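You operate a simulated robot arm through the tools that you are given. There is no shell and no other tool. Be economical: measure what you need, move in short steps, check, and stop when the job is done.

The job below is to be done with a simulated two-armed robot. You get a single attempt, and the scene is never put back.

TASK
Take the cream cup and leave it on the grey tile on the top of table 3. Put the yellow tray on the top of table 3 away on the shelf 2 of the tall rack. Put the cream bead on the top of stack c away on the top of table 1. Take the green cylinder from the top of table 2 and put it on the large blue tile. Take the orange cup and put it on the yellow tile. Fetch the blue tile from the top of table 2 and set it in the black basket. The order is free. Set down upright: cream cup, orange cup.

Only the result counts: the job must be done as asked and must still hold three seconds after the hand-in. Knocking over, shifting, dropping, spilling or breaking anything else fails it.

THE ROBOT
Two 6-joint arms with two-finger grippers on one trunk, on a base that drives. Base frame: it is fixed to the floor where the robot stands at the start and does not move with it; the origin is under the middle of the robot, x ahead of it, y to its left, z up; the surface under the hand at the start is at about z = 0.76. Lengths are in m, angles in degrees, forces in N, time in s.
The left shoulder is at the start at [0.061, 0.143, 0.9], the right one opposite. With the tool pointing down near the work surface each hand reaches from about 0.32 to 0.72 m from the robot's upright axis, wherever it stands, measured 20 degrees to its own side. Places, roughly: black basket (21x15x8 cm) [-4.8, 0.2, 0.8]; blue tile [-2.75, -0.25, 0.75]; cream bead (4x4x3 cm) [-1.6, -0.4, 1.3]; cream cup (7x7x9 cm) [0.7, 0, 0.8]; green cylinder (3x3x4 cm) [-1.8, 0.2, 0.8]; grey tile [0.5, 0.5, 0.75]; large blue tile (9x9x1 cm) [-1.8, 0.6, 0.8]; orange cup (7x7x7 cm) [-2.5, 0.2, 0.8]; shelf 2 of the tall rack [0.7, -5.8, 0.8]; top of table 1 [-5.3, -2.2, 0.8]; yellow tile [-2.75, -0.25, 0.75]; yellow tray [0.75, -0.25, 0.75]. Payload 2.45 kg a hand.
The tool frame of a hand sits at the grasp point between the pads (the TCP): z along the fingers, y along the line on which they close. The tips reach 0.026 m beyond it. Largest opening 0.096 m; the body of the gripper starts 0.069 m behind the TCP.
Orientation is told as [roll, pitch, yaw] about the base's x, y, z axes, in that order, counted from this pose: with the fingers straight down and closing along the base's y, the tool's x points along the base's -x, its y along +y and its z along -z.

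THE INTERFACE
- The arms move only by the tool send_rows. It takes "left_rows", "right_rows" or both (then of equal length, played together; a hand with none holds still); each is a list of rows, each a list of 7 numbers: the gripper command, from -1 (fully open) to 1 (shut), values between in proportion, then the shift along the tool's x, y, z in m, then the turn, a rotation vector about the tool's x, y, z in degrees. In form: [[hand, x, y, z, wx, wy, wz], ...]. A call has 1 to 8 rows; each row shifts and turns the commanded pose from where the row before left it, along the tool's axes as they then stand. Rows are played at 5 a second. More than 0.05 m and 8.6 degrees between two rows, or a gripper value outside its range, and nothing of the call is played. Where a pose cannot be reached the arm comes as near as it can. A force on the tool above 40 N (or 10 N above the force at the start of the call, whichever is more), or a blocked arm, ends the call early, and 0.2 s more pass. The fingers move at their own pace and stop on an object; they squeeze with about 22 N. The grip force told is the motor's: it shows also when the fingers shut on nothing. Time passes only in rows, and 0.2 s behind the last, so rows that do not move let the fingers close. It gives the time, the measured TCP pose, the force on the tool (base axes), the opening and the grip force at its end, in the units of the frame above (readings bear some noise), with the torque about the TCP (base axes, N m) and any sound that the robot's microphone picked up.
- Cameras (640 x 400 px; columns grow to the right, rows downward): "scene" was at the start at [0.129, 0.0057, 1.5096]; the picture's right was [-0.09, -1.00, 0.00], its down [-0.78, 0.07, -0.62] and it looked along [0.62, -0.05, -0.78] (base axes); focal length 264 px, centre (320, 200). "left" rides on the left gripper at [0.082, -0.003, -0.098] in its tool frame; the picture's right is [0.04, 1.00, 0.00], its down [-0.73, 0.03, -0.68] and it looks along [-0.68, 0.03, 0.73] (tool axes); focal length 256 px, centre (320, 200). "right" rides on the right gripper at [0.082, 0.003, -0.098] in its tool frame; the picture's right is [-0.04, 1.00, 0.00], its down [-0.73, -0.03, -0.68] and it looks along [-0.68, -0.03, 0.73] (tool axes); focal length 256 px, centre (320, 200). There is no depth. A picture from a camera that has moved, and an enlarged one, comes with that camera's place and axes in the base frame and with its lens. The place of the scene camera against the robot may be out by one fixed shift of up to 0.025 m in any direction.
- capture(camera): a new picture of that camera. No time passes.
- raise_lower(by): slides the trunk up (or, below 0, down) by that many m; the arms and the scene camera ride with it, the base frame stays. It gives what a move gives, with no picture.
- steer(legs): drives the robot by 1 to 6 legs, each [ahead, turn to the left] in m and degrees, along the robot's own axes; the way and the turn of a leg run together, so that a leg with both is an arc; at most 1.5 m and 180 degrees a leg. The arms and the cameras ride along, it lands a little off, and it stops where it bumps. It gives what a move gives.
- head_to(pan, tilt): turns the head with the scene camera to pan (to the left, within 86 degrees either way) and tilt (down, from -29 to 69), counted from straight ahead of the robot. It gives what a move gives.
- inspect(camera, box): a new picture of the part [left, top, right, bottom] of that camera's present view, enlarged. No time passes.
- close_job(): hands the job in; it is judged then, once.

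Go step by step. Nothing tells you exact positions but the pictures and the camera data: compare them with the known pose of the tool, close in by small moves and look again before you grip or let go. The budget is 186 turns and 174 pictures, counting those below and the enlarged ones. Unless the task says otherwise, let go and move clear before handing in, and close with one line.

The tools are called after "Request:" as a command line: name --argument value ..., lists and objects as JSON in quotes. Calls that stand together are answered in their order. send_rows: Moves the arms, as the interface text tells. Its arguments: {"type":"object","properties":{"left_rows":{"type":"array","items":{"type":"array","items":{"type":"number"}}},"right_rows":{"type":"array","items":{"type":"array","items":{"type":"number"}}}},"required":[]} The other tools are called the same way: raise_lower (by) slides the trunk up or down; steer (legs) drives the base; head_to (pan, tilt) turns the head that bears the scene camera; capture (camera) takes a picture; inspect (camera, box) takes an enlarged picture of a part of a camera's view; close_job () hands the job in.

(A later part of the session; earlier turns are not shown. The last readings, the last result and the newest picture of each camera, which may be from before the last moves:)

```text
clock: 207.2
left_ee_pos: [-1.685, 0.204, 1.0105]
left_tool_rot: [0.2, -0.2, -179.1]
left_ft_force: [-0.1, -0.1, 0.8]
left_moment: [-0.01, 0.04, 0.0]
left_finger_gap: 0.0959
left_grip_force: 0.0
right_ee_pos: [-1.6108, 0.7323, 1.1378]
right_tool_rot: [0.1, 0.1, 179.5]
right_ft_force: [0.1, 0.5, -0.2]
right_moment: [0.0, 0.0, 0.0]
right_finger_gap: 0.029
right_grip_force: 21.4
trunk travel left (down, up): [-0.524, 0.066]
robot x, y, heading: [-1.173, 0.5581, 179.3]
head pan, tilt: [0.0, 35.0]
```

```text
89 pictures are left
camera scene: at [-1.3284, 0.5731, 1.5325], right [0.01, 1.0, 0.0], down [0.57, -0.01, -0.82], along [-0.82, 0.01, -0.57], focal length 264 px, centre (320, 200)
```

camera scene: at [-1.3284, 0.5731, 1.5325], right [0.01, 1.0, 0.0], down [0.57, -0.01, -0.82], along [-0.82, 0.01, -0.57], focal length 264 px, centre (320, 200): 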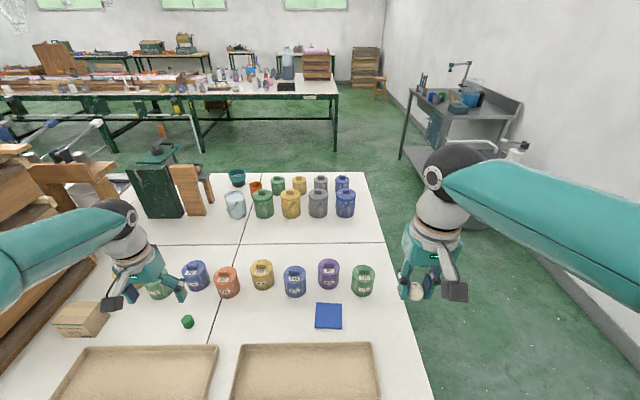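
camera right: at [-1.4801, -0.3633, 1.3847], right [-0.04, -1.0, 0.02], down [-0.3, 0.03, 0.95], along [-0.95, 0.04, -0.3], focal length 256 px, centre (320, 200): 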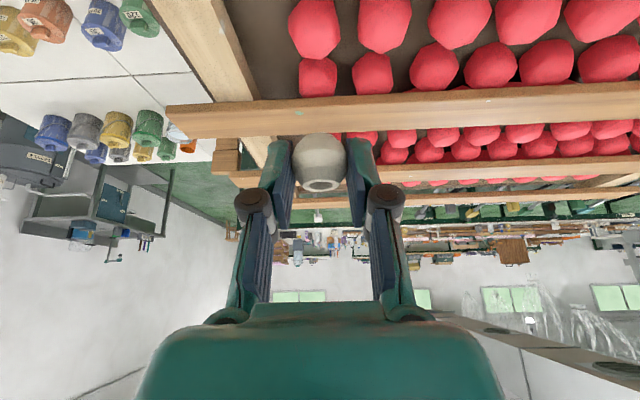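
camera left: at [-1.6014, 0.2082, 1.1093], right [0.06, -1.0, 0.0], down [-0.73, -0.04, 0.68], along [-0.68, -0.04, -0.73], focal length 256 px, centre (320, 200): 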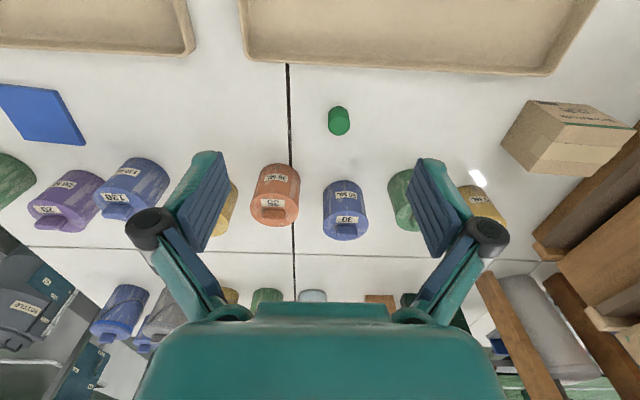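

Green cylinder at about (−1.758, 0.171). Moving above it.

Request:
send_rows --left_rows '[[-1, -0.037, 0.016, 0.02, 0, 0, 0], [-1, -0.036, 0.016, 0.02, 0, 0, 0], [-1, 0, 0, 0.04, 0, 0, 0], [-1, 0, 0, 0.04, 0, 0, 0], [-1, 0, 0, 0, 0, 0, 0]]'

Request:
capture --camera "left"

```text
clock: 208.3
left_ee_pos: [-1.7577, 0.1707, 0.8901]
left_tool_rot: [0.2, -0.1, -179.1]
left_ft_force: [-0.4, -0.3, -0.7]
left_moment: [0.0, 0.02, 0.02]
left_finger_gap: 0.0961
left_grip_force: 0.0
right_ee_pos: [-1.6122, 0.7323, 1.1393]
right_tool_rot: [0.0, 0.1, 179.4]
right_ft_force: [-0.4, 0.3, -0.8]
right_moment: [0.0, 0.02, 0.02]
right_finger_gap: 0.0288
right_grip_force: 22.2
trunk travel left (down, up): [-0.524, 0.066]
robot x, y, heading: [-1.1743, 0.5561, 179.2]
head pan, tilt: [0.0, 35.0]
```

```text
88 pictures are left
camera left: at [-1.6743, 0.1756, 0.9892], right [0.06, -1.0, 0.0], down [-0.73, -0.04, 0.68], along [-0.68, -0.04, -0.73], focal length 256 px, centre (320, 200)
```

left: 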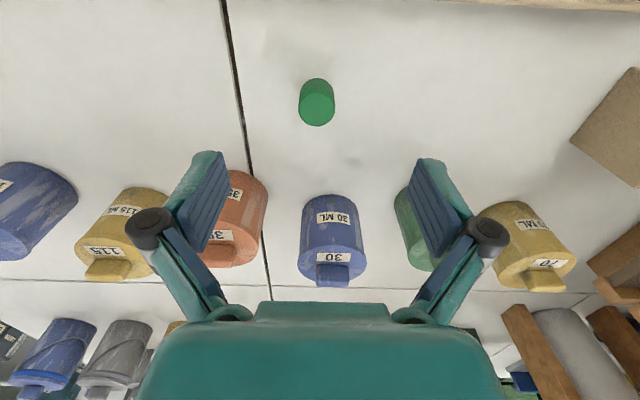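

Perfectly aligned. Descending and gripping.

Request:
send_rows --left_rows '[[-0.4, 0, 0, 0.04, 0, 0, 0], [-0.4, 0, 0, 0.04, 0, 0, 0], [-0.4, 0, 0, 0.019, 0, 0, 0], [0.3, 0, 0, 0, 0, 0, 0], [1, 0, 0, 0, 0, 0, 0], [1, 0, 0, 0, 0, 0, 0], [1, 0, 0, 0, 0, 0, 0], [1, 0, 0, -0.03, 0, 0, 0]]'

Request:
capture --camera "left"

```text
clock: 210.2
left_ee_pos: [-1.7561, 0.1708, 0.8224]
left_tool_rot: [0.1, -0.1, -179.1]
left_ft_force: [0.2, 0.4, 0.0]
left_moment: [-0.02, 0.01, 0.01]
left_finger_gap: 0.0287
left_grip_force: 22.0
right_ee_pos: [-1.6111, 0.7318, 1.1389]
right_tool_rot: [0.1, 0.1, 179.5]
right_ft_force: [-0.4, -0.2, 0.2]
right_moment: [0.02, 0.01, 0.0]
right_finger_gap: 0.0289
right_grip_force: 22.1
trunk travel left (down, up): [-0.524, 0.066]
robot x, y, heading: [-1.1743, 0.5602, 179.2]
head pan, tilt: [0.0, 35.0]
```

```text
87 pictures are left
camera left: at [-1.6747, 0.176, 0.9201], right [0.05, -1.0, 0.0], down [-0.73, -0.04, 0.68], along [-0.68, -0.04, -0.73], focal length 256 px, centre (320, 200)
```

left: 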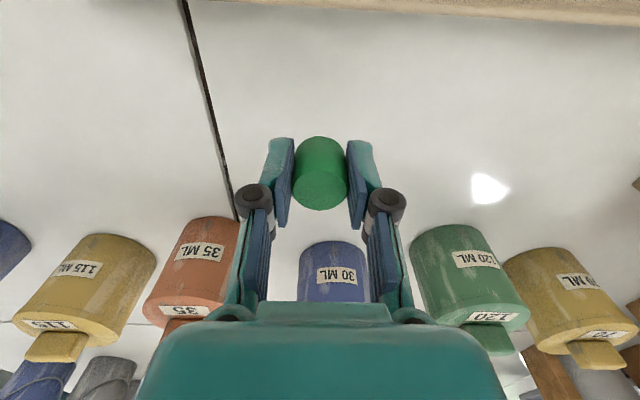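

Cylinder held. Lifting it over toward the large blue tile, and moving the right hand further aside.

Request:
send_rows --left_rows '[[1, 0, 0, -0.045, 0, 0, 0], [1, 0, 0, -0.045, 0, 0, 0], [1, 0, 0, -0.035, 0, 0, 0], [1, 0, -0.045, 0, 0, 0, 0], [1, 0, -0.045, 0, 0, 0, 0], [1, 0, -0.045, 0, 0, 0, 0], [1, 0, -0.045, 0, 0, 0, 0], [1, 0, -0.045, 0, 0, 0, 0]]' --right_rows '[[1, 0.01, -0.03, 0, 0, 0, 0], [1, 0.01, -0.03, 0, 0, 0, 0], [1, 0.01, -0.03, 0, 0, 0, 0], [1, 0.01, -0.03, 0, 0, 0, 0], [1, 0.01, -0.03, 0, 0, 0, 0], [1, 0, 0, 0, 0, 0, 0], [1, 0, 0, 0, 0, 0, 0], [1, 0, 0, 0, 0, 0, 0]]'

Request:
send_rows --left_rows '[[1, 0, -0.045, 0, 0, 0, 0], [1, 0, -0.045, 0, 0, 0, 0], [1, 0, -0.045, 0, 0, 0, 0], [1, 0, 0, 0, 0, 0, 0]]'

Request:
capture --camera "left"

Request:
capture --camera "scene"

```text
clock: 211.9
left_ee_pos: [-1.7619, 0.3973, 0.9451]
left_tool_rot: [0.0, -0.1, -179.1]
left_ft_force: [0.2, 0.8, 0.4]
left_moment: [0.0, -0.04, -0.03]
left_finger_gap: 0.0287
left_grip_force: 21.9
right_ee_pos: [-1.5615, 0.8832, 1.1384]
right_tool_rot: [0.1, 0.1, 179.5]
right_ft_force: [0.2, -0.2, 0.2]
right_moment: [0.02, 0.01, 0.01]
right_finger_gap: 0.0293
right_grip_force: 21.4
trunk travel left (down, up): [-0.524, 0.066]
robot x, y, heading: [-1.1745, 0.5579, 179.3]
head pan, tilt: [0.0, 35.0]
```

```text
clock: 212.9
left_ee_pos: [-1.7631, 0.5306, 0.9453]
left_tool_rot: [0.0, -0.2, -179.2]
left_ft_force: [0.6, -0.5, -1.0]
left_moment: [-0.03, 0.0, 0.0]
left_finger_gap: 0.0284
left_grip_force: 22.0
right_ee_pos: [-1.5605, 0.8809, 1.1405]
right_tool_rot: [0.2, 0.1, 179.5]
right_ft_force: [0.2, -0.2, 0.2]
right_moment: [-0.02, 0.0, 0.04]
right_finger_gap: 0.0291
right_grip_force: 21.8
trunk travel left (down, up): [-0.524, 0.066]
robot x, y, heading: [-1.1734, 0.559, 179.4]
head pan, tilt: [0.0, 35.0]
```

```text
86 pictures are left
camera left: at [-1.6802, 0.5352, 1.0438], right [0.06, -1.0, 0.0], down [-0.73, -0.04, 0.68], along [-0.68, -0.04, -0.73], focal length 256 px, centre (320, 200)
```

left: 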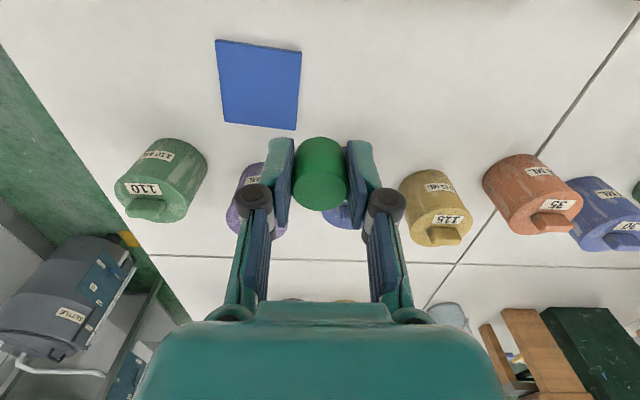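

```text
85 pictures are left
camera scene: at [-1.3296, 0.5721, 1.5324], right [0.01, 1.0, 0.0], down [0.57, -0.01, -0.82], along [-0.82, 0.01, -0.57], focal length 264 px, centre (320, 200)
```

scene: 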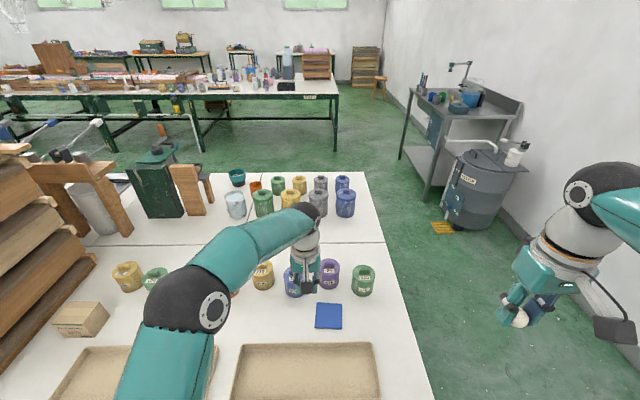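

Tile centre at about (−1.78, 0.593). Moving above and lowering.

Request:
send_rows --left_rows '[[1, -0.008, -0.031, 0, 0, 0, 0], [1, -0.009, -0.031, 0.02, 0, 0, 0], [1, 0, 0, 0.04, 0, 0, 0], [1, 0, 0, 0.04, 0, 0, 0], [1, 0, 0, 0, 0, 0, 0]]'

Request:
capture --camera "left"

Request:
inspect --camera "scene" --box '[270, 200, 390, 340]'

```text
clock: 214.2
left_ee_pos: [-1.7831, 0.5931, 0.846]
left_tool_rot: [0.0, -0.2, -179.1]
left_ft_force: [0.8, 0.4, -1.1]
left_moment: [0.01, 0.0, -0.02]
left_finger_gap: 0.0284
left_grip_force: 22.2
right_ee_pos: [-1.5609, 0.8826, 1.1384]
right_tool_rot: [0.1, 0.1, 179.4]
right_ft_force: [0.7, 0.4, 0.1]
right_moment: [0.03, 0.02, -0.02]
right_finger_gap: 0.029
right_grip_force: 22.0
trunk travel left (down, up): [-0.524, 0.066]
robot x, y, heading: [-1.1734, 0.5612, 179.3]
head pan, tilt: [0.0, 35.0]
```

```text
84 pictures are left
camera left: at [-1.6983, 0.5972, 0.9432], right [0.06, -1.0, 0.0], down [-0.73, -0.04, 0.68], along [-0.68, -0.04, -0.73], focal length 256 px, centre (320, 200)
```

left: 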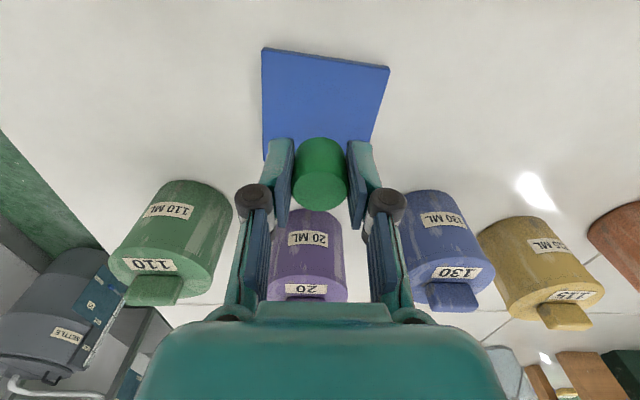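

```text
2.86 times, centred on (330, 270) of scene
camera zoom: at [-1.3292, 0.5728, 1.5324], right [0.01, 1.0, 0.0], down [0.57, -0.01, -0.82], along [-0.82, 0.01, -0.57], focal length 754 px, centre (291, 0)
```

zoom: 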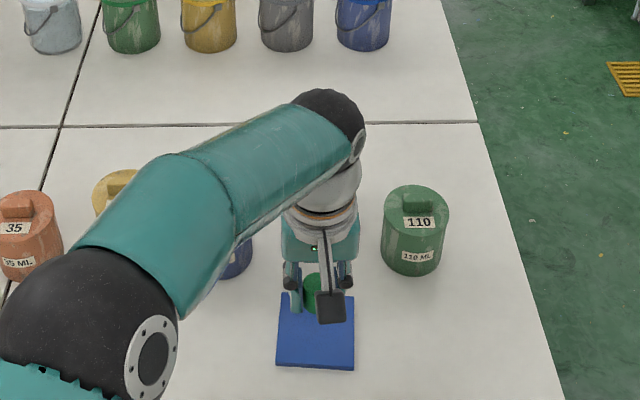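

Centred over the tile. Lowering to contact and releasing.

Request:
send_rows --left_rows '[[1, -0.003, 0.002, 0.02, 0, 0, 0], [1, 0, 0, 0.015, 0, 0, 0], [1, 0, 0, 0.005, 0, 0, 0], [1, 0, 0, 0.003, 0, 0, 0], [1, 0, 0, 0.003, 0, 0, 0], [1, 0, 0, 0, 0, 0, 0]]'

```text
clock: 215.6
left_ee_pos: [-1.7849, 0.5907, 0.8006]
left_tool_rot: [0.0, -0.3, -179.1]
left_ft_force: [-0.3, 0.2, 6.0]
left_moment: [0.0, 0.05, 0.0]
left_finger_gap: 0.0285
left_grip_force: 21.8
right_ee_pos: [-1.5595, 0.8822, 1.1398]
right_tool_rot: [0.1, 0.1, 179.6]
right_ft_force: [-0.2, 0.3, -0.4]
right_moment: [0.02, -0.03, -0.01]
right_finger_gap: 0.0287
right_grip_force: 22.0
trunk travel left (down, up): [-0.524, 0.066]
robot x, y, heading: [-1.1727, 0.5639, 179.3]
head pan, tilt: [0.0, 35.0]
```

Request:
send_rows --left_rows '[[0.2, 0, 0, 0, 0, 0, 0], [-0.2, 0, 0, 0, 0, 0, 0], [-0.2, 0, 0, 0, 0, 0, 0], [-0.2, 0, 0, -0.03, 0, 0, 0], [-0.2, 0, 0, -0.045, 0, 0, 0], [-1, 0, 0, -0.045, 0, 0, 0], [-1, 0.02, 0, -0.045, 0, 0, 0], [-1, 0, 0, 0, 0, 0, 0]]'

Request:
capture --camera "left"

```text
clock: 217.3
left_ee_pos: [-1.7634, 0.5917, 0.9647]
left_tool_rot: [0.1, -0.1, -179.2]
left_ft_force: [0.0, 0.1, -0.7]
left_moment: [0.02, -0.01, 0.0]
left_finger_gap: 0.0962
left_grip_force: 0.1
right_ee_pos: [-1.5619, 0.8828, 1.1393]
right_tool_rot: [0.1, 0.2, 179.6]
right_ft_force: [-0.4, 0.8, -0.8]
right_moment: [0.01, -0.04, 0.0]
right_finger_gap: 0.0287
right_grip_force: 22.0
trunk travel left (down, up): [-0.524, 0.066]
robot x, y, heading: [-1.1722, 0.5607, 179.1]
head pan, tilt: [0.0, 35.0]
```

```text
82 pictures are left
camera left: at [-1.6816, 0.5962, 1.0625], right [0.06, -1.0, 0.0], down [-0.73, -0.04, 0.68], along [-0.68, -0.04, -0.73], focal length 256 px, centre (320, 200)
```

left: 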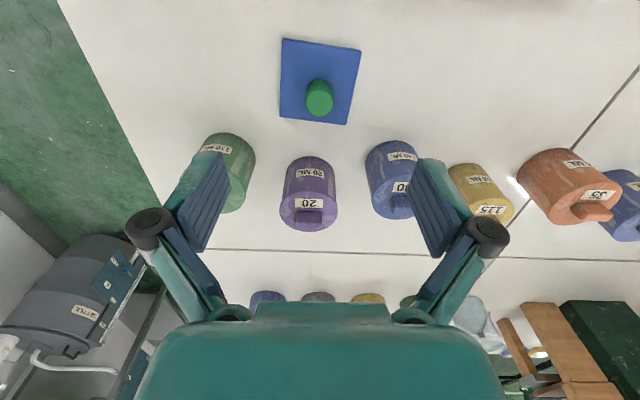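

The cylinder stands on the large blue tile. Next I must get to the far side of table 2. I'll tuck in, back out and check the passage round the table's end.

Request:
send_rows --left_rows '[[-1, 0.03, 0.03, -0.02, 0, 0, 0], [-1, 0.03, 0.03, -0.02, 0, 0, 0], [-1, 0.03, 0.03, -0.02, 0, 0, 0], [-1, 0.03, 0.03, -0.02, 0, 0, 0], [-1, 0.03, 0.03, -0.02, 0, 0, 0], [-1, 0.03, 0.03, 0, 0, 0, 0], [-1, 0.03, 0.02, 0, 0, 0, 0]]' --right_rows '[[1, 0, 0.02, 0, 0, 0, 0], [1, 0, 0.02, 0, 0, 0, 0], [1, 0, 0.02, 0, 0, 0, 0], [1, 0, 0.02, 0, 0, 0, 0], [1, 0, 0.02, 0, 0, 0, 0], [1, 0, 0.02, 0, 0, 0, 0], [1, 0, 0, 0, 0, 0, 0]]'

Request:
raise_lower --by 0.06

Request:
steer --legs '[[-0.45, 0]]'

Request:
steer --legs '[[0, -44]]'

Request:
steer --legs '[[0, -44]]'

Request:
steer --legs '[[0.7, 0]]'

Request:
head_to --pan 75 --tilt 30

Request:
capture --camera "scene"

```text
clock: 218.9
left_ee_pos: [-1.5484, 0.3941, 1.0656]
left_tool_rot: [0.2, -0.2, -179.1]
left_ft_force: [0.6, 0.5, -0.5]
left_moment: [0.0, 0.02, 0.0]
left_finger_gap: 0.0961
left_grip_force: 0.0
right_ee_pos: [-1.56, 0.7621, 1.1389]
right_tool_rot: [0.1, 0.1, 179.5]
right_ft_force: [0.5, 0.2, -0.5]
right_moment: [0.01, 0.02, 0.01]
right_finger_gap: 0.0289
right_grip_force: 21.3
trunk travel left (down, up): [-0.524, 0.066]
robot x, y, heading: [-1.1753, 0.5604, 179.3]
head pan, tilt: [0.0, 35.0]
```

```text
clock: 219.9
left_ee_pos: [-1.5498, 0.3953, 1.1254]
left_tool_rot: [0.1, -0.1, -179.2]
left_ft_force: [-1.8, -0.4, -0.1]
left_moment: [0.01, -0.02, 0.0]
left_finger_gap: 0.096
left_grip_force: 0.1
right_ee_pos: [-1.5612, 0.7623, 1.1984]
right_tool_rot: [0.1, 0.2, 179.5]
right_ft_force: [-0.8, 0.8, -0.5]
right_moment: [-0.01, 0.01, -0.02]
right_finger_gap: 0.0292
right_grip_force: 21.8
trunk travel left (down, up): [-0.584, 0.006]
robot x, y, heading: [-1.1736, 0.5592, 179.1]
head pan, tilt: [0.0, 35.0]
```

```text
clock: 222.7
left_ee_pos: [-1.1001, 0.3907, 1.1253]
left_tool_rot: [0.0, -0.2, -179.4]
left_ft_force: [0.1, 0.1, -0.3]
left_moment: [-0.02, 0.01, -0.03]
left_finger_gap: 0.0959
left_grip_force: 0.0
right_ee_pos: [-1.1088, 0.758, 1.1985]
right_tool_rot: [0.1, 0.1, 179.3]
right_ft_force: [1.0, 0.0, -1.3]
right_moment: [-0.04, 0.02, 0.01]
right_finger_gap: 0.0288
right_grip_force: 21.9
trunk travel left (down, up): [-0.584, 0.006]
robot x, y, heading: [-0.7257, 0.5517, 179.3]
head pan, tilt: [0.0, 35.0]
```

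```text
clock: 225.4
left_ee_pos: [-1.1068, 0.7016, 1.1263]
left_tool_rot: [0.0, 0.0, 136.4]
left_ft_force: [0.0, 0.3, -0.2]
left_moment: [-0.01, 0.01, 0.04]
left_finger_gap: 0.0959
left_grip_force: 0.1
right_ee_pos: [-0.8566, 0.9692, 1.1994]
right_tool_rot: [0.1, 0.3, 135.0]
right_ft_force: [0.5, 0.6, 0.2]
right_moment: [-0.03, 0.01, -0.02]
right_finger_gap: 0.0286
right_grip_force: 21.7
trunk travel left (down, up): [-0.584, 0.006]
robot x, y, heading: [-0.7383, 0.539, 134.7]
head pan, tilt: [0.0, 35.0]
```

```text
clock: 228.1
left_ee_pos: [-0.885, 0.9113, 1.1261]
left_tool_rot: [0.0, -0.1, 91.7]
left_ft_force: [-0.9, -0.7, 0.4]
left_moment: [0.01, 0.01, -0.01]
left_finger_gap: 0.0959
left_grip_force: 0.1
right_ee_pos: [-0.5196, 0.9269, 1.1994]
right_tool_rot: [0.0, 0.3, 90.6]
right_ft_force: [-0.4, -0.2, -0.6]
right_moment: [-0.02, -0.02, -0.01]
right_finger_gap: 0.0288
right_grip_force: 22.1
trunk travel left (down, up): [-0.584, 0.006]
robot x, y, heading: [-0.7676, 0.5358, 91.1]
head pan, tilt: [0.0, 35.0]
```

```text
clock: 232.0
left_ee_pos: [-0.8941, 1.6078, 1.1262]
left_tool_rot: [0.0, -0.2, 91.8]
left_ft_force: [0.4, 0.9, 0.3]
left_moment: [0.01, -0.02, 0.0]
left_finger_gap: 0.0959
left_grip_force: 0.1
right_ee_pos: [-0.5271, 1.6253, 1.1989]
right_tool_rot: [0.1, 0.3, 90.4]
right_ft_force: [0.4, 0.6, -0.2]
right_moment: [0.0, -0.01, 0.02]
right_finger_gap: 0.0285
right_grip_force: 22.0
trunk travel left (down, up): [-0.584, 0.006]
robot x, y, heading: [-0.7812, 1.2319, 90.5]
head pan, tilt: [0.0, 35.0]
```

```text
clock: 233.4
left_ee_pos: [-0.8939, 1.608, 1.1273]
left_tool_rot: [0.0, -0.2, 91.8]
left_ft_force: [0.3, 0.5, 1.1]
left_moment: [-0.02, 0.01, 0.0]
left_finger_gap: 0.096
left_grip_force: 0.0
right_ee_pos: [-0.5269, 1.6251, 1.2011]
right_tool_rot: [0.1, 0.2, 90.4]
right_ft_force: [0.4, -0.3, -0.7]
right_moment: [-0.01, -0.04, 0.04]
right_finger_gap: 0.0284
right_grip_force: 22.4
trunk travel left (down, up): [-0.584, 0.006]
robot x, y, heading: [-0.7793, 1.2377, 90.7]
head pan, tilt: [75.0, 30.0]
```

```text
81 pictures are left
camera scene: at [-0.8728, 1.329, 1.6002], right [0.25, 0.97, 0.0], down [0.48, -0.12, -0.87], along [-0.84, 0.21, -0.5], focal length 264 px, centre (320, 200)
```

scene: 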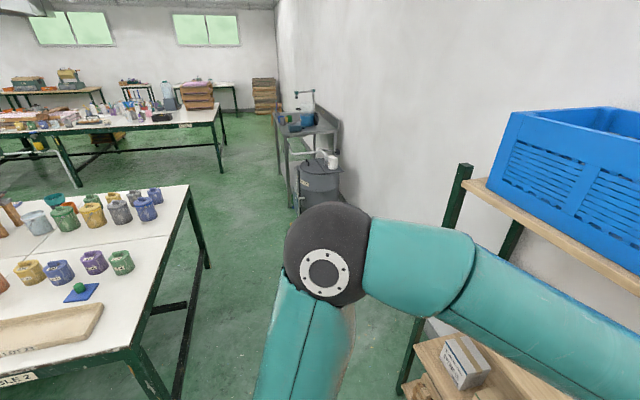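

The passage is about 0.8 m or wider, and the table ends before the kettle. Turning and driving through.

Request:
steer --legs '[[0, 44]]'

Request:
steer --legs '[[0, 45]]'

Request:
head_to --pan 0 --tilt 35

Request:
capture --camera "scene"

```text
clock: 236.1
left_ee_pos: [-1.1214, 1.4218, 1.1266]
left_tool_rot: [0.1, 0.0, 135.7]
left_ft_force: [0.5, 0.5, 0.5]
left_moment: [-0.01, 0.0, 0.01]
left_finger_gap: 0.096
left_grip_force: 0.1
right_ee_pos: [-0.8686, 1.6886, 1.2002]
right_tool_rot: [0.0, 0.3, 134.3]
right_ft_force: [-0.4, 0.8, -0.2]
right_moment: [-0.04, -0.01, -0.02]
right_finger_gap: 0.0286
right_grip_force: 22.2
trunk travel left (down, up): [-0.584, 0.006]
robot x, y, heading: [-0.7621, 1.2535, 134.3]
head pan, tilt: [75.0, 30.0]
```

```text
clock: 238.8
left_ee_pos: [-1.1373, 1.1167, 1.1281]
left_tool_rot: [0.0, -0.3, -179.4]
left_ft_force: [-0.5, -0.4, -0.2]
left_moment: [-0.01, 0.02, -0.03]
left_finger_gap: 0.096
left_grip_force: 0.0
right_ee_pos: [-1.147, 1.4842, 1.2019]
right_tool_rot: [0.1, 0.2, 179.2]
right_ft_force: [0.4, 0.0, 0.2]
right_moment: [-0.01, 0.02, 0.05]
right_finger_gap: 0.0281
right_grip_force: 21.7
trunk travel left (down, up): [-0.584, 0.006]
robot x, y, heading: [-0.758, 1.2806, 179.1]
head pan, tilt: [75.0, 30.0]
```

```text
clock: 240.3
left_ee_pos: [-1.137, 1.1168, 1.1279]
left_tool_rot: [0.0, -0.1, -179.4]
left_ft_force: [0.1, -0.8, -0.4]
left_moment: [-0.01, -0.01, 0.0]
left_finger_gap: 0.0962
left_grip_force: 0.1
right_ee_pos: [-1.1466, 1.4834, 1.2019]
right_tool_rot: [0.2, 0.3, 179.2]
right_ft_force: [-0.4, 0.0, 0.0]
right_moment: [0.01, 0.0, -0.02]
right_finger_gap: 0.0284
right_grip_force: 21.5
trunk travel left (down, up): [-0.584, 0.006]
robot x, y, heading: [-0.7629, 1.2803, 179.1]
head pan, tilt: [0.0, 35.0]
```

```text
80 pictures are left
camera scene: at [-0.9154, 1.2931, 1.5924], right [0.01, 1.0, 0.0], down [0.57, -0.01, -0.82], along [-0.82, 0.01, -0.57], focal length 264 px, centre (320, 200)
```

scene: 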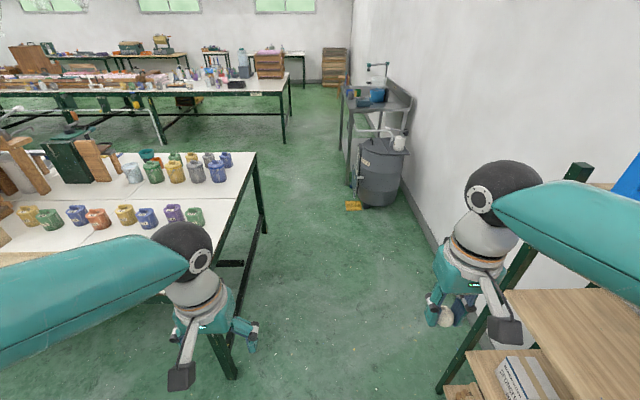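

Request:
steer --legs '[[0.8, 3], [1.5, 0], [0.35, 0]]'

Request:
steer --legs '[[0, 44]]'

Request:
head_to --pan 25 --tilt 35

Request:
capture --camera "scene"

```text
clock: 253.7
left_ee_pos: [-3.7858, 1.0153, 1.1275]
left_tool_rot: [0.1, -0.2, -176.1]
left_ft_force: [-0.3, 0.0, 0.0]
left_moment: [-0.05, -0.01, 0.01]
left_finger_gap: 0.0961
left_grip_force: 0.1
right_ee_pos: [-3.8155, 1.3812, 1.2024]
right_tool_rot: [0.1, 0.3, -177.3]
right_ft_force: [-0.8, -0.3, -0.2]
right_moment: [0.01, -0.06, -0.01]
right_finger_gap: 0.0283
right_grip_force: 21.7
trunk travel left (down, up): [-0.584, 0.006]
robot x, y, heading: [-3.4142, 1.199, -177.8]
head pan, tilt: [0.0, 35.0]
```

```text
clock: 256.4
left_ee_pos: [-3.552, 0.8133, 1.1287]
left_tool_rot: [0.0, -0.1, -131.9]
left_ft_force: [-0.6, 1.2, 0.1]
left_moment: [-0.01, 0.01, -0.01]
left_finger_gap: 0.0962
left_grip_force: 0.0
right_ee_pos: [-3.8288, 1.0527, 1.203]
right_tool_rot: [0.1, 0.2, -133.3]
right_ft_force: [0.0, -0.1, 0.2]
right_moment: [0.02, 0.04, 0.0]
right_finger_gap: 0.0284
right_grip_force: 22.2
trunk travel left (down, up): [-0.584, 0.006]
robot x, y, heading: [-3.4365, 1.2172, -133.7]
head pan, tilt: [0.0, 35.0]
```

```text
clock: 257.3
left_ee_pos: [-3.5534, 0.8123, 1.1288]
left_tool_rot: [0.1, -0.1, -131.9]
left_ft_force: [-0.7, -0.1, -0.2]
left_moment: [-0.02, -0.03, 0.0]
left_finger_gap: 0.0961
left_grip_force: 0.0
right_ee_pos: [-3.8284, 1.0544, 1.203]
right_tool_rot: [0.1, 0.1, -133.2]
right_ft_force: [-0.2, -0.1, -0.2]
right_moment: [0.0, 0.0, 0.0]
right_finger_gap: 0.0282
right_grip_force: 22.6
trunk travel left (down, up): [-0.584, 0.006]
robot x, y, heading: [-3.4317, 1.218, -133.3]
head pan, tilt: [25.0, 35.0]
```

```text
79 pictures are left
camera scene: at [-3.5119, 1.1013, 1.5924], right [-0.95, 0.32, 0.0], down [0.18, 0.54, -0.82], along [-0.26, -0.78, -0.57], focal length 264 px, centre (320, 200)
```

scene: 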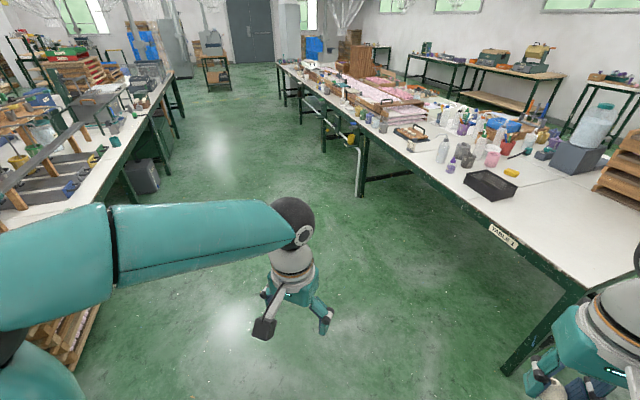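

The far aisle is wide open; the black basket is on table 1 at right. I'll go down to face table 2's far side.

Request:
steer --legs '[[0, 43]]'

Request:
steer --legs '[[1.4, 0]]'

Request:
steer --legs '[[0, 45]]'

Request:
steer --legs '[[0, 45]]'

Request:
head_to --pan 0 --tilt 38

Request:
capture --camera "scene"

```text
clock: 259.9
left_ee_pos: [-3.2431, 0.84, 1.1282]
left_tool_rot: [0.0, 0.0, -88.8]
left_ft_force: [-0.5, 0.6, 0.5]
left_moment: [0.04, -0.06, 0.01]
left_finger_gap: 0.0961
left_grip_force: 0.0
right_ee_pos: [-3.6113, 0.8271, 1.2028]
right_tool_rot: [0.2, 0.1, -90.0]
right_ft_force: [-0.6, 0.0, -0.1]
right_moment: [-0.03, -0.04, -0.01]
right_finger_gap: 0.0279
right_grip_force: 21.5
trunk travel left (down, up): [-0.584, 0.006]
robot x, y, heading: [-3.4594, 1.2136, -90.8]
head pan, tilt: [25.0, 35.0]
```

```text
clock: 266.9
left_ee_pos: [-3.2624, -0.5463, 1.1298]
left_tool_rot: [0.0, -0.2, -88.8]
left_ft_force: [0.5, 0.0, -0.1]
left_moment: [-0.02, 0.02, -0.03]
left_finger_gap: 0.0958
left_grip_force: 0.1
right_ee_pos: [-3.6294, -0.558, 1.2027]
right_tool_rot: [0.1, 0.2, -90.2]
right_ft_force: [0.6, -0.5, -0.7]
right_moment: [-0.03, -0.01, 0.02]
right_finger_gap: 0.0281
right_grip_force: 22.6
trunk travel left (down, up): [-0.584, 0.006]
robot x, y, heading: [-3.4794, -0.1701, -90.7]
head pan, tilt: [25.0, 35.0]
```

```text
clock: 269.6
left_ee_pos: [-3.06, -0.2831, 1.1296]
left_tool_rot: [0.1, 0.0, -44.0]
left_ft_force: [1.3, 0.6, 0.2]
left_moment: [0.04, -0.01, 0.04]
left_finger_gap: 0.0959
left_grip_force: 0.0
right_ee_pos: [-3.3118, -0.5511, 1.2041]
right_tool_rot: [0.2, 0.1, -45.4]
right_ft_force: [0.4, -0.4, -0.2]
right_moment: [0.0, 0.0, 0.0]
right_finger_gap: 0.0282
right_grip_force: 22.3
trunk travel left (down, up): [-0.584, 0.006]
robot x, y, heading: [-3.4992, -0.1854, -46.5]
head pan, tilt: [25.0, 35.0]
```

```text
clock: 272.3
left_ee_pos: [-3.1194, 0.0536, 1.1309]
left_tool_rot: [0.1, -0.2, 0.9]
left_ft_force: [0.5, -0.3, -0.1]
left_moment: [-0.02, 0.02, -0.01]
left_finger_gap: 0.0962
left_grip_force: 0.0
right_ee_pos: [-3.1075, -0.3154, 1.2035]
right_tool_rot: [0.2, 0.1, -0.4]
right_ft_force: [0.2, -1.2, 0.1]
right_moment: [0.01, 0.0, -0.03]
right_finger_gap: 0.0284
right_grip_force: 22.4
trunk travel left (down, up): [-0.584, 0.006]
robot x, y, heading: [-3.4951, -0.2177, -1.4]
head pan, tilt: [25.0, 35.0]
```

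```text
clock: 273.2
left_ee_pos: [-3.1189, 0.0527, 1.1314]
left_tool_rot: [0.1, -0.1, 0.9]
left_ft_force: [0.3, 0.3, -0.2]
left_moment: [0.01, 0.03, 0.04]
left_finger_gap: 0.0962
left_grip_force: 0.0
right_ee_pos: [-3.108, -0.315, 1.2039]
right_tool_rot: [0.1, 0.2, -0.5]
right_ft_force: [1.3, -0.9, 0.2]
right_moment: [0.0, -0.01, -0.01]
right_finger_gap: 0.0281
right_grip_force: 21.9
trunk travel left (down, up): [-0.584, 0.006]
robot x, y, heading: [-3.4944, -0.2161, -1.5]
head pan, tilt: [0.0, 38.0]
```

```text
78 pictures are left
camera scene: at [-3.3569, -0.2074, 1.5879], right [-0.02, -1.0, 0.0], down [-0.62, 0.01, -0.79], along [0.79, -0.02, -0.62], focal length 264 px, centre (320, 200)
```

scene: 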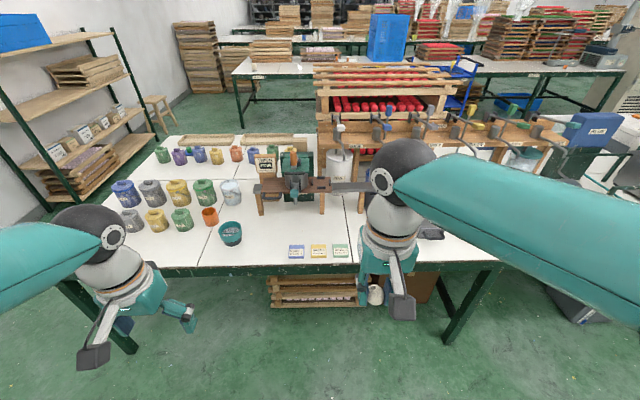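

I see the orange cup near (−2.44, 0.27), and blue, yellow and green tiles near x ≈ −2.64. Zooming to confirm.

Request:
inspect --camera "scene" --box '[180, 180, 380, 280]'

```text
3.20 times, centred on (280, 230) of scene
camera zoom: at [-3.3569, -0.2074, 1.5879], right [-0.02, -1.0, 0.0], down [-0.62, 0.01, -0.79], along [0.79, -0.02, -0.62], focal length 844 px, centre (448, 104)
```

zoom: 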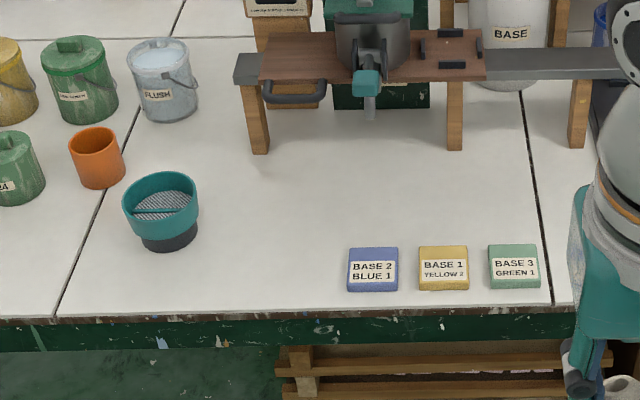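

The cup's neighbours leave the most room for fingers along x, so I'll grip it with the tool turned 90°. First reposition to about (−3.06, 0.05).

Request:
steer --legs '[[0, 32.5]]'

Request:
steer --legs '[[0.5, 0]]'

Request:
steer --legs '[[0, -31]]'

Request:
raise_lower --by -0.06

Request:
capture --camera "scene"

```text
clock: 275.4
left_ee_pos: [-3.325, 0.2135, 1.1306]
left_tool_rot: [0.0, -0.1, 33.5]
left_ft_force: [0.1, -0.9, 0.4]
left_moment: [0.0, -0.04, -0.02]
left_finger_gap: 0.096
left_grip_force: 0.1
right_ee_pos: [-3.1175, -0.0907, 1.2041]
right_tool_rot: [0.1, 0.1, 32.1]
right_ft_force: [0.5, 0.0, 0.3]
right_moment: [0.0, 0.03, -0.03]
right_finger_gap: 0.0279
right_grip_force: 22.2
trunk travel left (down, up): [-0.584, 0.006]
robot x, y, heading: [-3.4879, -0.2312, 31.3]
head pan, tilt: [0.0, 38.0]
```

```text
clock: 278.4
left_ee_pos: [-2.8901, 0.4752, 1.1325]
left_tool_rot: [0.1, -0.1, 33.3]
left_ft_force: [0.6, 0.3, -0.9]
left_moment: [-0.03, 0.02, -0.04]
left_finger_gap: 0.096
left_grip_force: 0.0
right_ee_pos: [-2.6831, 0.1711, 1.2053]
right_tool_rot: [0.2, 0.1, 32.0]
right_ft_force: [0.5, -0.5, -0.3]
right_moment: [-0.01, 0.04, 0.01]
right_finger_gap: 0.0281
right_grip_force: 22.0
trunk travel left (down, up): [-0.584, 0.006]
robot x, y, heading: [-3.0564, 0.0275, 31.2]
head pan, tilt: [0.0, 38.0]
```

```text
clock: 280.5
left_ee_pos: [-2.6851, 0.3256, 1.131]
left_tool_rot: [0.0, -0.1, 2.2]
left_ft_force: [0.1, 0.2, -0.3]
left_moment: [0.01, -0.01, -0.04]
left_finger_gap: 0.0961
left_grip_force: 0.0
right_ee_pos: [-2.6635, -0.0409, 1.2055]
right_tool_rot: [0.1, 0.1, 0.9]
right_ft_force: [0.1, 0.1, 0.1]
right_moment: [-0.01, -0.04, 0.0]
right_finger_gap: 0.0282
right_grip_force: 21.9
trunk travel left (down, up): [-0.584, 0.006]
robot x, y, heading: [-3.0544, 0.0501, 0.1]
head pan, tilt: [0.0, 38.0]
```

```text
clock: 281.5
left_ee_pos: [-2.6844, 0.3251, 1.0735]
left_tool_rot: [0.1, -0.2, 2.2]
left_ft_force: [0.0, -1.1, -0.7]
left_moment: [0.03, -0.01, 0.01]
left_finger_gap: 0.096
left_grip_force: 0.1
right_ee_pos: [-2.6651, -0.041, 1.1457]
right_tool_rot: [0.1, 0.1, 1.0]
right_ft_force: [-0.4, -0.1, 0.3]
right_moment: [0.08, 0.01, 0.01]
right_finger_gap: 0.0282
right_grip_force: 21.8
trunk travel left (down, up): [-0.524, 0.066]
robot x, y, heading: [-3.0562, 0.0446, 0.0]
head pan, tilt: [0.0, 38.0]
```

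```text
76 pictures are left
camera scene: at [-2.9157, 0.061, 1.5279], right [0.0, -1.0, 0.0], down [-0.62, 0.0, -0.79], along [0.79, 0.0, -0.62], focal length 264 px, centre (320, 200)
```

scene: 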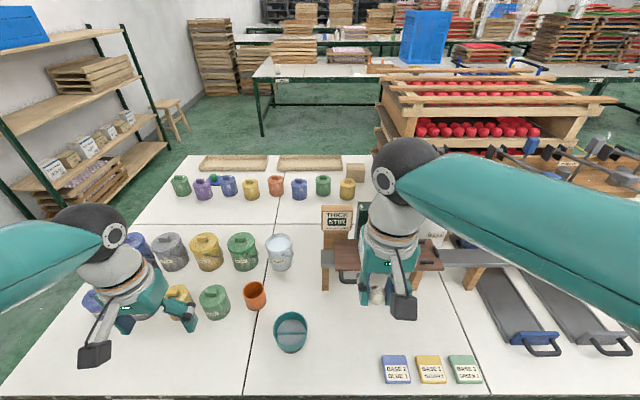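

Rotating the left tool 90° while moving the bead hand well aside.

Request:
send_rows --left_rows '[[-1, 0, 0, 0, 0, 0, -8.5], [-1, 0, 0, 0, 0, 0, -8.5], [-1, 0, 0, 0, 0, 0, -8.5], [-1, 0, 0, 0, 0, 0, -8.5], [-1, 0, 0, 0, 0, 0, -8.5], [-1, 0, 0, 0, 0, 0, -8.5], [-1, 0, 0, 0, 0, 0, -8.5], [-1, 0, 0, 0, 0, 0, -8.5]]' --right_rows '[[1, 0.005, -0.047, 0, 0, 0, 0], [1, 0.005, -0.047, 0, 0, 0, 0], [1, 0.005, -0.047, 0, 0, 0, 0], [1, 0.005, -0.047, 0, 0, 0, 0], [1, 0.005, -0.047, 0, 0, 0, 0], [1, 0.005, -0.047, 0, 0, 0, 0], [1, 0.005, -0.047, 0, 0, 0, 0], [1, 0.005, -0.047, 0, 0, 0, 0]]'

Request:
send_rows --left_rows '[[-1, 0, 0, 0, 0, 0, -8], [-1, 0, 0, 0, 0, 0, -8], [-1, 0, 0, 0, 0, 0, -4], [-1, 0, -0.045, 0.01, 0, 0, 0], [-1, 0.02, -0.04, 0.01, 0, 0, 0], [-1, 0.025, -0.04, 0.01, 0, 0, 0], [-1, 0.025, -0.04, 0.01, 0, 0, 0], [-1, 0, -0.04, 0.02, 0, 0, 0]]'

Request:
capture --camera "left"

Request:
capture --camera "scene"

```text
clock: 283.3
left_ee_pos: [-2.6843, 0.324, 1.0713]
left_tool_rot: [-0.2, -0.1, 70.3]
left_ft_force: [-0.1, -0.4, -0.5]
left_moment: [0.01, 0.01, -0.03]
left_finger_gap: 0.0962
left_grip_force: 0.0
right_ee_pos: [-2.6981, -0.419, 1.146]
right_tool_rot: [0.1, 0.2, 1.1]
right_ft_force: [0.1, 0.3, -0.7]
right_moment: [0.03, 0.01, -0.01]
right_finger_gap: 0.0282
right_grip_force: 21.9
trunk travel left (down, up): [-0.524, 0.066]
robot x, y, heading: [-3.0529, 0.0476, 0.3]
head pan, tilt: [0.0, 38.0]
```

```text
clock: 285.1
left_ee_pos: [-2.4762, 0.2577, 1.0117]
left_tool_rot: [0.0, 0.0, 90.2]
left_ft_force: [1.4, 0.3, 0.0]
left_moment: [-0.02, 0.08, 0.01]
left_finger_gap: 0.096
left_grip_force: 0.2
right_ee_pos: [-2.6964, -0.4167, 1.1454]
right_tool_rot: [0.1, 0.1, 0.9]
right_ft_force: [0.3, 0.0, -0.1]
right_moment: [-0.02, 0.01, 0.02]
right_finger_gap: 0.0281
right_grip_force: 21.9
trunk travel left (down, up): [-0.524, 0.066]
robot x, y, heading: [-3.0586, 0.0458, 0.2]
head pan, tilt: [0.0, 38.0]
```

```text
75 pictures are left
camera left: at [-2.4725, 0.1764, 1.1099], right [-1.0, -0.04, 0.0], down [-0.03, 0.73, 0.68], along [-0.03, 0.68, -0.73], focal length 256 px, centre (320, 200)
```

left: 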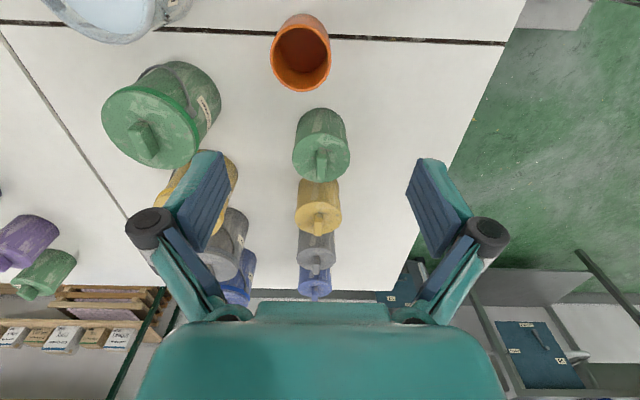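

```text
74 pictures are left
camera scene: at [-2.9133, 0.0622, 1.5276], right [0.0, -1.0, 0.0], down [-0.62, 0.0, -0.79], along [0.79, 0.0, -0.62], focal length 264 px, centre (320, 200)
```

scene: 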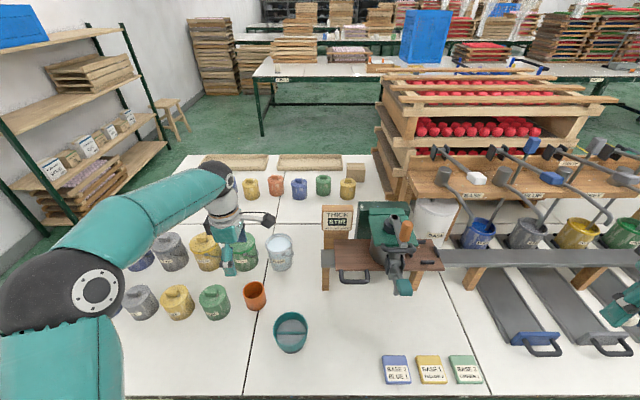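

Cup rim centre at about (−2.457, 0.246). Aligning and lowering.

Request:
send_rows --left_rows '[[-1, 0.011, -0.019, 0.02, 0, 0, 0], [-1, 0, 0, 0.04, 0, 0, 0], [-1, 0, 0, 0.04, 0, 0, 0], [-1, 0, 0, 0, 0, 0, 0]]'

Request:
capture --camera "left"

```text
clock: 286.1
left_ee_pos: [-2.4608, 0.2453, 0.9138]
left_tool_rot: [-0.1, -0.1, 90.2]
left_ft_force: [0.0, 0.4, -0.1]
left_moment: [-0.02, 0.04, -0.01]
left_finger_gap: 0.0962
left_grip_force: 0.1
right_ee_pos: [-2.6997, -0.4161, 1.1464]
right_tool_rot: [0.1, 0.0, 0.9]
right_ft_force: [0.1, 0.2, 1.0]
right_moment: [0.0, 0.0, 0.01]
right_finger_gap: 0.0283
right_grip_force: 21.7
trunk travel left (down, up): [-0.524, 0.066]
robot x, y, heading: [-3.0575, 0.0487, 0.3]
head pan, tilt: [0.0, 38.0]
```

```text
73 pictures are left
camera left: at [-2.4563, 0.1652, 1.0113], right [-1.0, -0.04, 0.0], down [-0.03, 0.73, 0.68], along [-0.03, 0.68, -0.73], focal length 256 px, centre (320, 200)
```

left: 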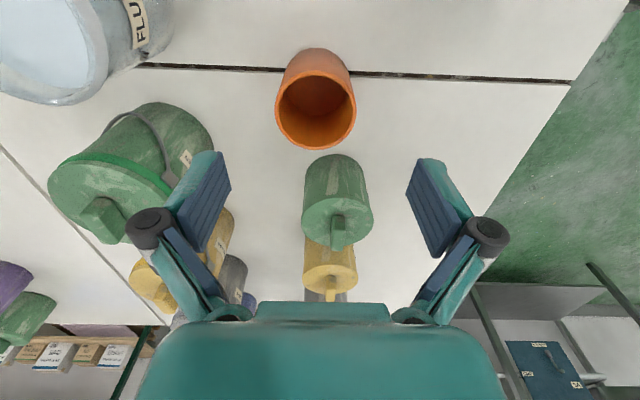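

Aligned with clearance to its neighbours. Lowering and gripping the cup.

Request:
send_rows --left_rows '[[-1, -0.003, -0.003, 0.04, 0, 0, 0], [-1, 0, 0, 0.04, 0, 0, 0], [-1, 0, 0, 0.032, 0, 0, 0], [0, 0, 0, 0, 0, 0, 0], [0.7, 0, 0, 0, 0, 0, 0], [1, 0, 0, 0, 0, 0, 0], [1, 0, 0, 0, 0, 0, 0]]'

Request:
capture --camera "left"

```text
clock: 287.7
left_ee_pos: [-2.4575, 0.2482, 0.8013]
left_tool_rot: [-0.1, -0.1, 90.3]
left_ft_force: [-0.8, -0.3, 0.6]
left_moment: [0.0, 0.05, -0.02]
left_finger_gap: 0.0613
left_grip_force: 22.1
right_ee_pos: [-2.6983, -0.4173, 1.1451]
right_tool_rot: [0.1, 0.2, 0.9]
right_ft_force: [0.6, -0.2, 0.5]
right_moment: [0.0, 0.01, 0.0]
right_finger_gap: 0.0282
right_grip_force: 21.9
trunk travel left (down, up): [-0.524, 0.066]
robot x, y, heading: [-3.0585, 0.0465, 0.0]
head pan, tilt: [0.0, 38.0]
```

```text
72 pictures are left
camera left: at [-2.4526, 0.1666, 0.8995], right [-1.0, -0.04, 0.0], down [-0.03, 0.73, 0.68], along [-0.03, 0.68, -0.73], focal length 256 px, centre (320, 200)
```

left: 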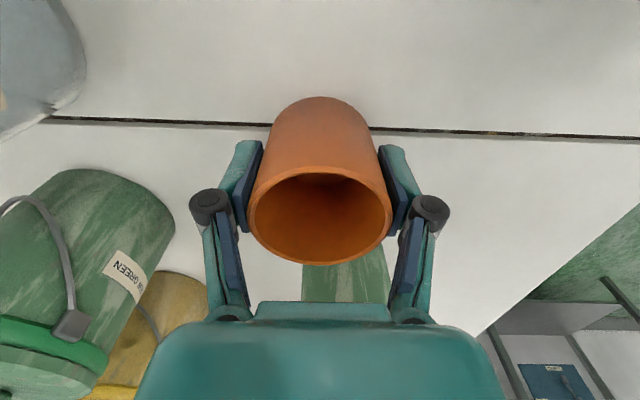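

Cup gripped. Lifting and carrying it toward the yellow tile.

Request:
send_rows --left_rows '[[1, 0, 0, -0.04, 0, 0, 0], [1, 0, 0, -0.045, 0, 0, 0], [1, 0, 0, -0.045, 0, 0, 0], [1, 0, 0, -0.04, 0, 0, 0], [1, 0.015, 0.045, 0, 0, 0, 0], [1, 0.02, 0.045, 0, 0, 0, 0], [1, 0.02, 0.045, 0, 0, 0, 0], [1, 0.02, 0.04, 0, 0, 0, 0]]'

Request:
send_rows --left_rows '[[1, 0.045, 0, 0, 0, 0, 0], [1, 0.045, 0, 0, 0, 0, 0], [1, 0.045, 0, 0, 0, 0, 0], [1, 0.045, 0, 0, 0, 0, 0], [1, 0.045, 0, 0, 0, 0, 0], [1, 0.045, 0, 0, 0, 0, 0], [1, 0.035, 0, 0, 0, 0, 0], [1, 0, 0, 0, 0, 0, 0]]'

Request:
capture --camera "left"

Request:
capture --camera "scene"

```text
clock: 289.5
left_ee_pos: [-2.6326, 0.1712, 0.9697]
left_tool_rot: [-0.3, 0.0, 90.3]
left_ft_force: [-0.8, 1.0, -0.4]
left_moment: [0.03, 0.0, 0.04]
left_finger_gap: 0.061
left_grip_force: 22.2
right_ee_pos: [-2.6993, -0.4172, 1.1474]
right_tool_rot: [0.0, 0.1, 0.8]
right_ft_force: [0.6, -0.4, 0.2]
right_moment: [-0.02, -0.02, 0.01]
right_finger_gap: 0.0282
right_grip_force: 22.6
trunk travel left (down, up): [-0.524, 0.066]
robot x, y, heading: [-3.058, 0.0518, 0.2]
head pan, tilt: [0.0, 38.0]
```

```text
clock: 291.2
left_ee_pos: [-2.5814, -0.0858, 1.0434]
left_tool_rot: [-4.3, 7.0, 97.4]
left_ft_force: [-0.8, 0.1, -0.5]
left_moment: [-0.02, -0.02, -0.01]
left_finger_gap: 0.0613
left_grip_force: 21.9
right_ee_pos: [-2.6995, -0.4163, 1.1458]
right_tool_rot: [0.2, 0.1, 0.8]
right_ft_force: [-0.2, 0.4, 0.1]
right_moment: [-0.02, 0.01, -0.02]
right_finger_gap: 0.0282
right_grip_force: 21.9
trunk travel left (down, up): [-0.524, 0.066]
robot x, y, heading: [-3.0598, 0.0491, 0.4]
head pan, tilt: [0.0, 38.0]
stopped in row 8 (left hand): the arm was blocked; the commanded pose is now the measured one
```

```text
71 pictures are left
camera left: at [-2.5745, -0.1539, 1.1508], right [-0.98, -0.18, -0.07], down [-0.18, 0.79, 0.58], along [-0.05, 0.58, -0.81], focal length 256 px, centre (320, 200)
```

left: 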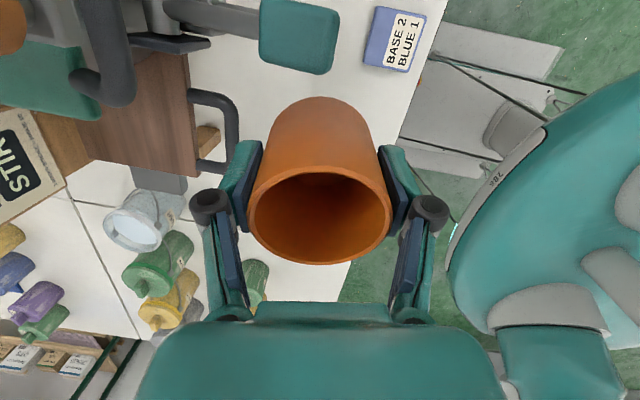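

```text
70 pictures are left
camera scene: at [-2.9151, 0.0623, 1.5276], right [0.0, -1.0, 0.0], down [-0.62, 0.0, -0.79], along [0.79, 0.0, -0.62], focal length 264 px, centre (320, 200)
```

scene: 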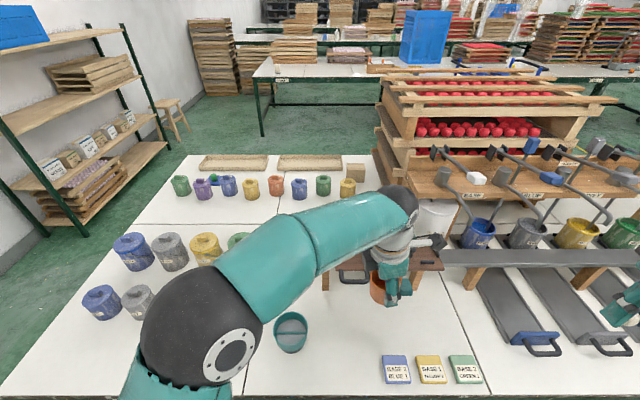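

The wrist hit a joint limit reaching across with the tool at 90°, so the hand stopped slightly tilted. I'll level it and turn the tool back toward 0° before moving on.

Request:
send_rows --left_rows '[[1, -0.03, 0, 0, -2.1, -3.5, 5], [1, -0.03, 0, 0, -2.1, -3.5, 5], [1, 0, 0, 0, 0, 0, 8.5], [1, 0, 0, 0, 0, 0, 8.5], [1, 0, 0, 0, 0, 0, 8.5], [1, 0, 0, 0, 0, 0, 8.5], [1, 0, 0, 0, 0, 0, 8.5], [1, 0, 0, 0, 0, 0, 8.5]]'

Request:
send_rows --left_rows '[[1, 0, 0, 0, 0, 0, 8.5], [1, 0, 0, 0, 0, 0, 8.5], [1, 0, 0, 0, 0, 0, 8.5], [1, 0, 0, 0, 0, 0, 8], [1, 0, 0, 0, 0, 0, 0]]'

Request:
capture --camera "scene"

```text
clock: 293.0
left_ee_pos: [-2.5894, -0.0298, 1.0371]
left_tool_rot: [0.3, -0.7, 36.1]
left_ft_force: [-0.1, -0.1, -0.6]
left_moment: [0.04, 0.0, -0.01]
left_finger_gap: 0.0611
left_grip_force: 22.0
right_ee_pos: [-2.6989, -0.4167, 1.1457]
right_tool_rot: [0.2, 0.1, 0.9]
right_ft_force: [-0.1, 0.5, -0.5]
right_moment: [0.01, -0.01, 0.0]
right_finger_gap: 0.0281
right_grip_force: 21.9
trunk travel left (down, up): [-0.524, 0.066]
robot x, y, heading: [-3.0538, 0.0482, 0.3]
head pan, tilt: [0.0, 38.0]
```

```text
clock: 294.2
left_ee_pos: [-2.5882, -0.0297, 1.035]
left_tool_rot: [0.6, -0.4, 2.6]
left_ft_force: [-0.3, -0.1, -0.2]
left_moment: [-0.01, -0.02, 0.02]
left_finger_gap: 0.0614
left_grip_force: 21.7
right_ee_pos: [-2.6988, -0.4167, 1.1459]
right_tool_rot: [0.1, 0.2, 0.8]
right_ft_force: [-0.4, 0.6, 0.2]
right_moment: [0.02, 0.0, -0.01]
right_finger_gap: 0.0283
right_grip_force: 21.9
trunk travel left (down, up): [-0.524, 0.066]
robot x, y, heading: [-3.0537, 0.0523, 0.1]
head pan, tilt: [0.0, 38.0]
```

```text
69 pictures are left
camera scene: at [-2.9154, 0.0617, 1.5278], right [0.0, -1.0, 0.0], down [-0.62, 0.0, -0.79], along [0.79, 0.0, -0.62], focal length 264 px, centre (320, 200)
```

scene: 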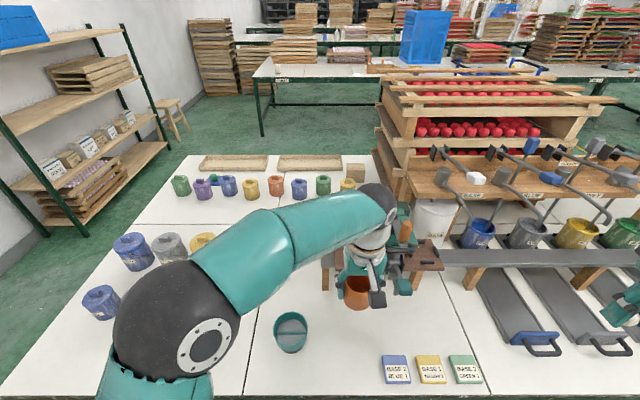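

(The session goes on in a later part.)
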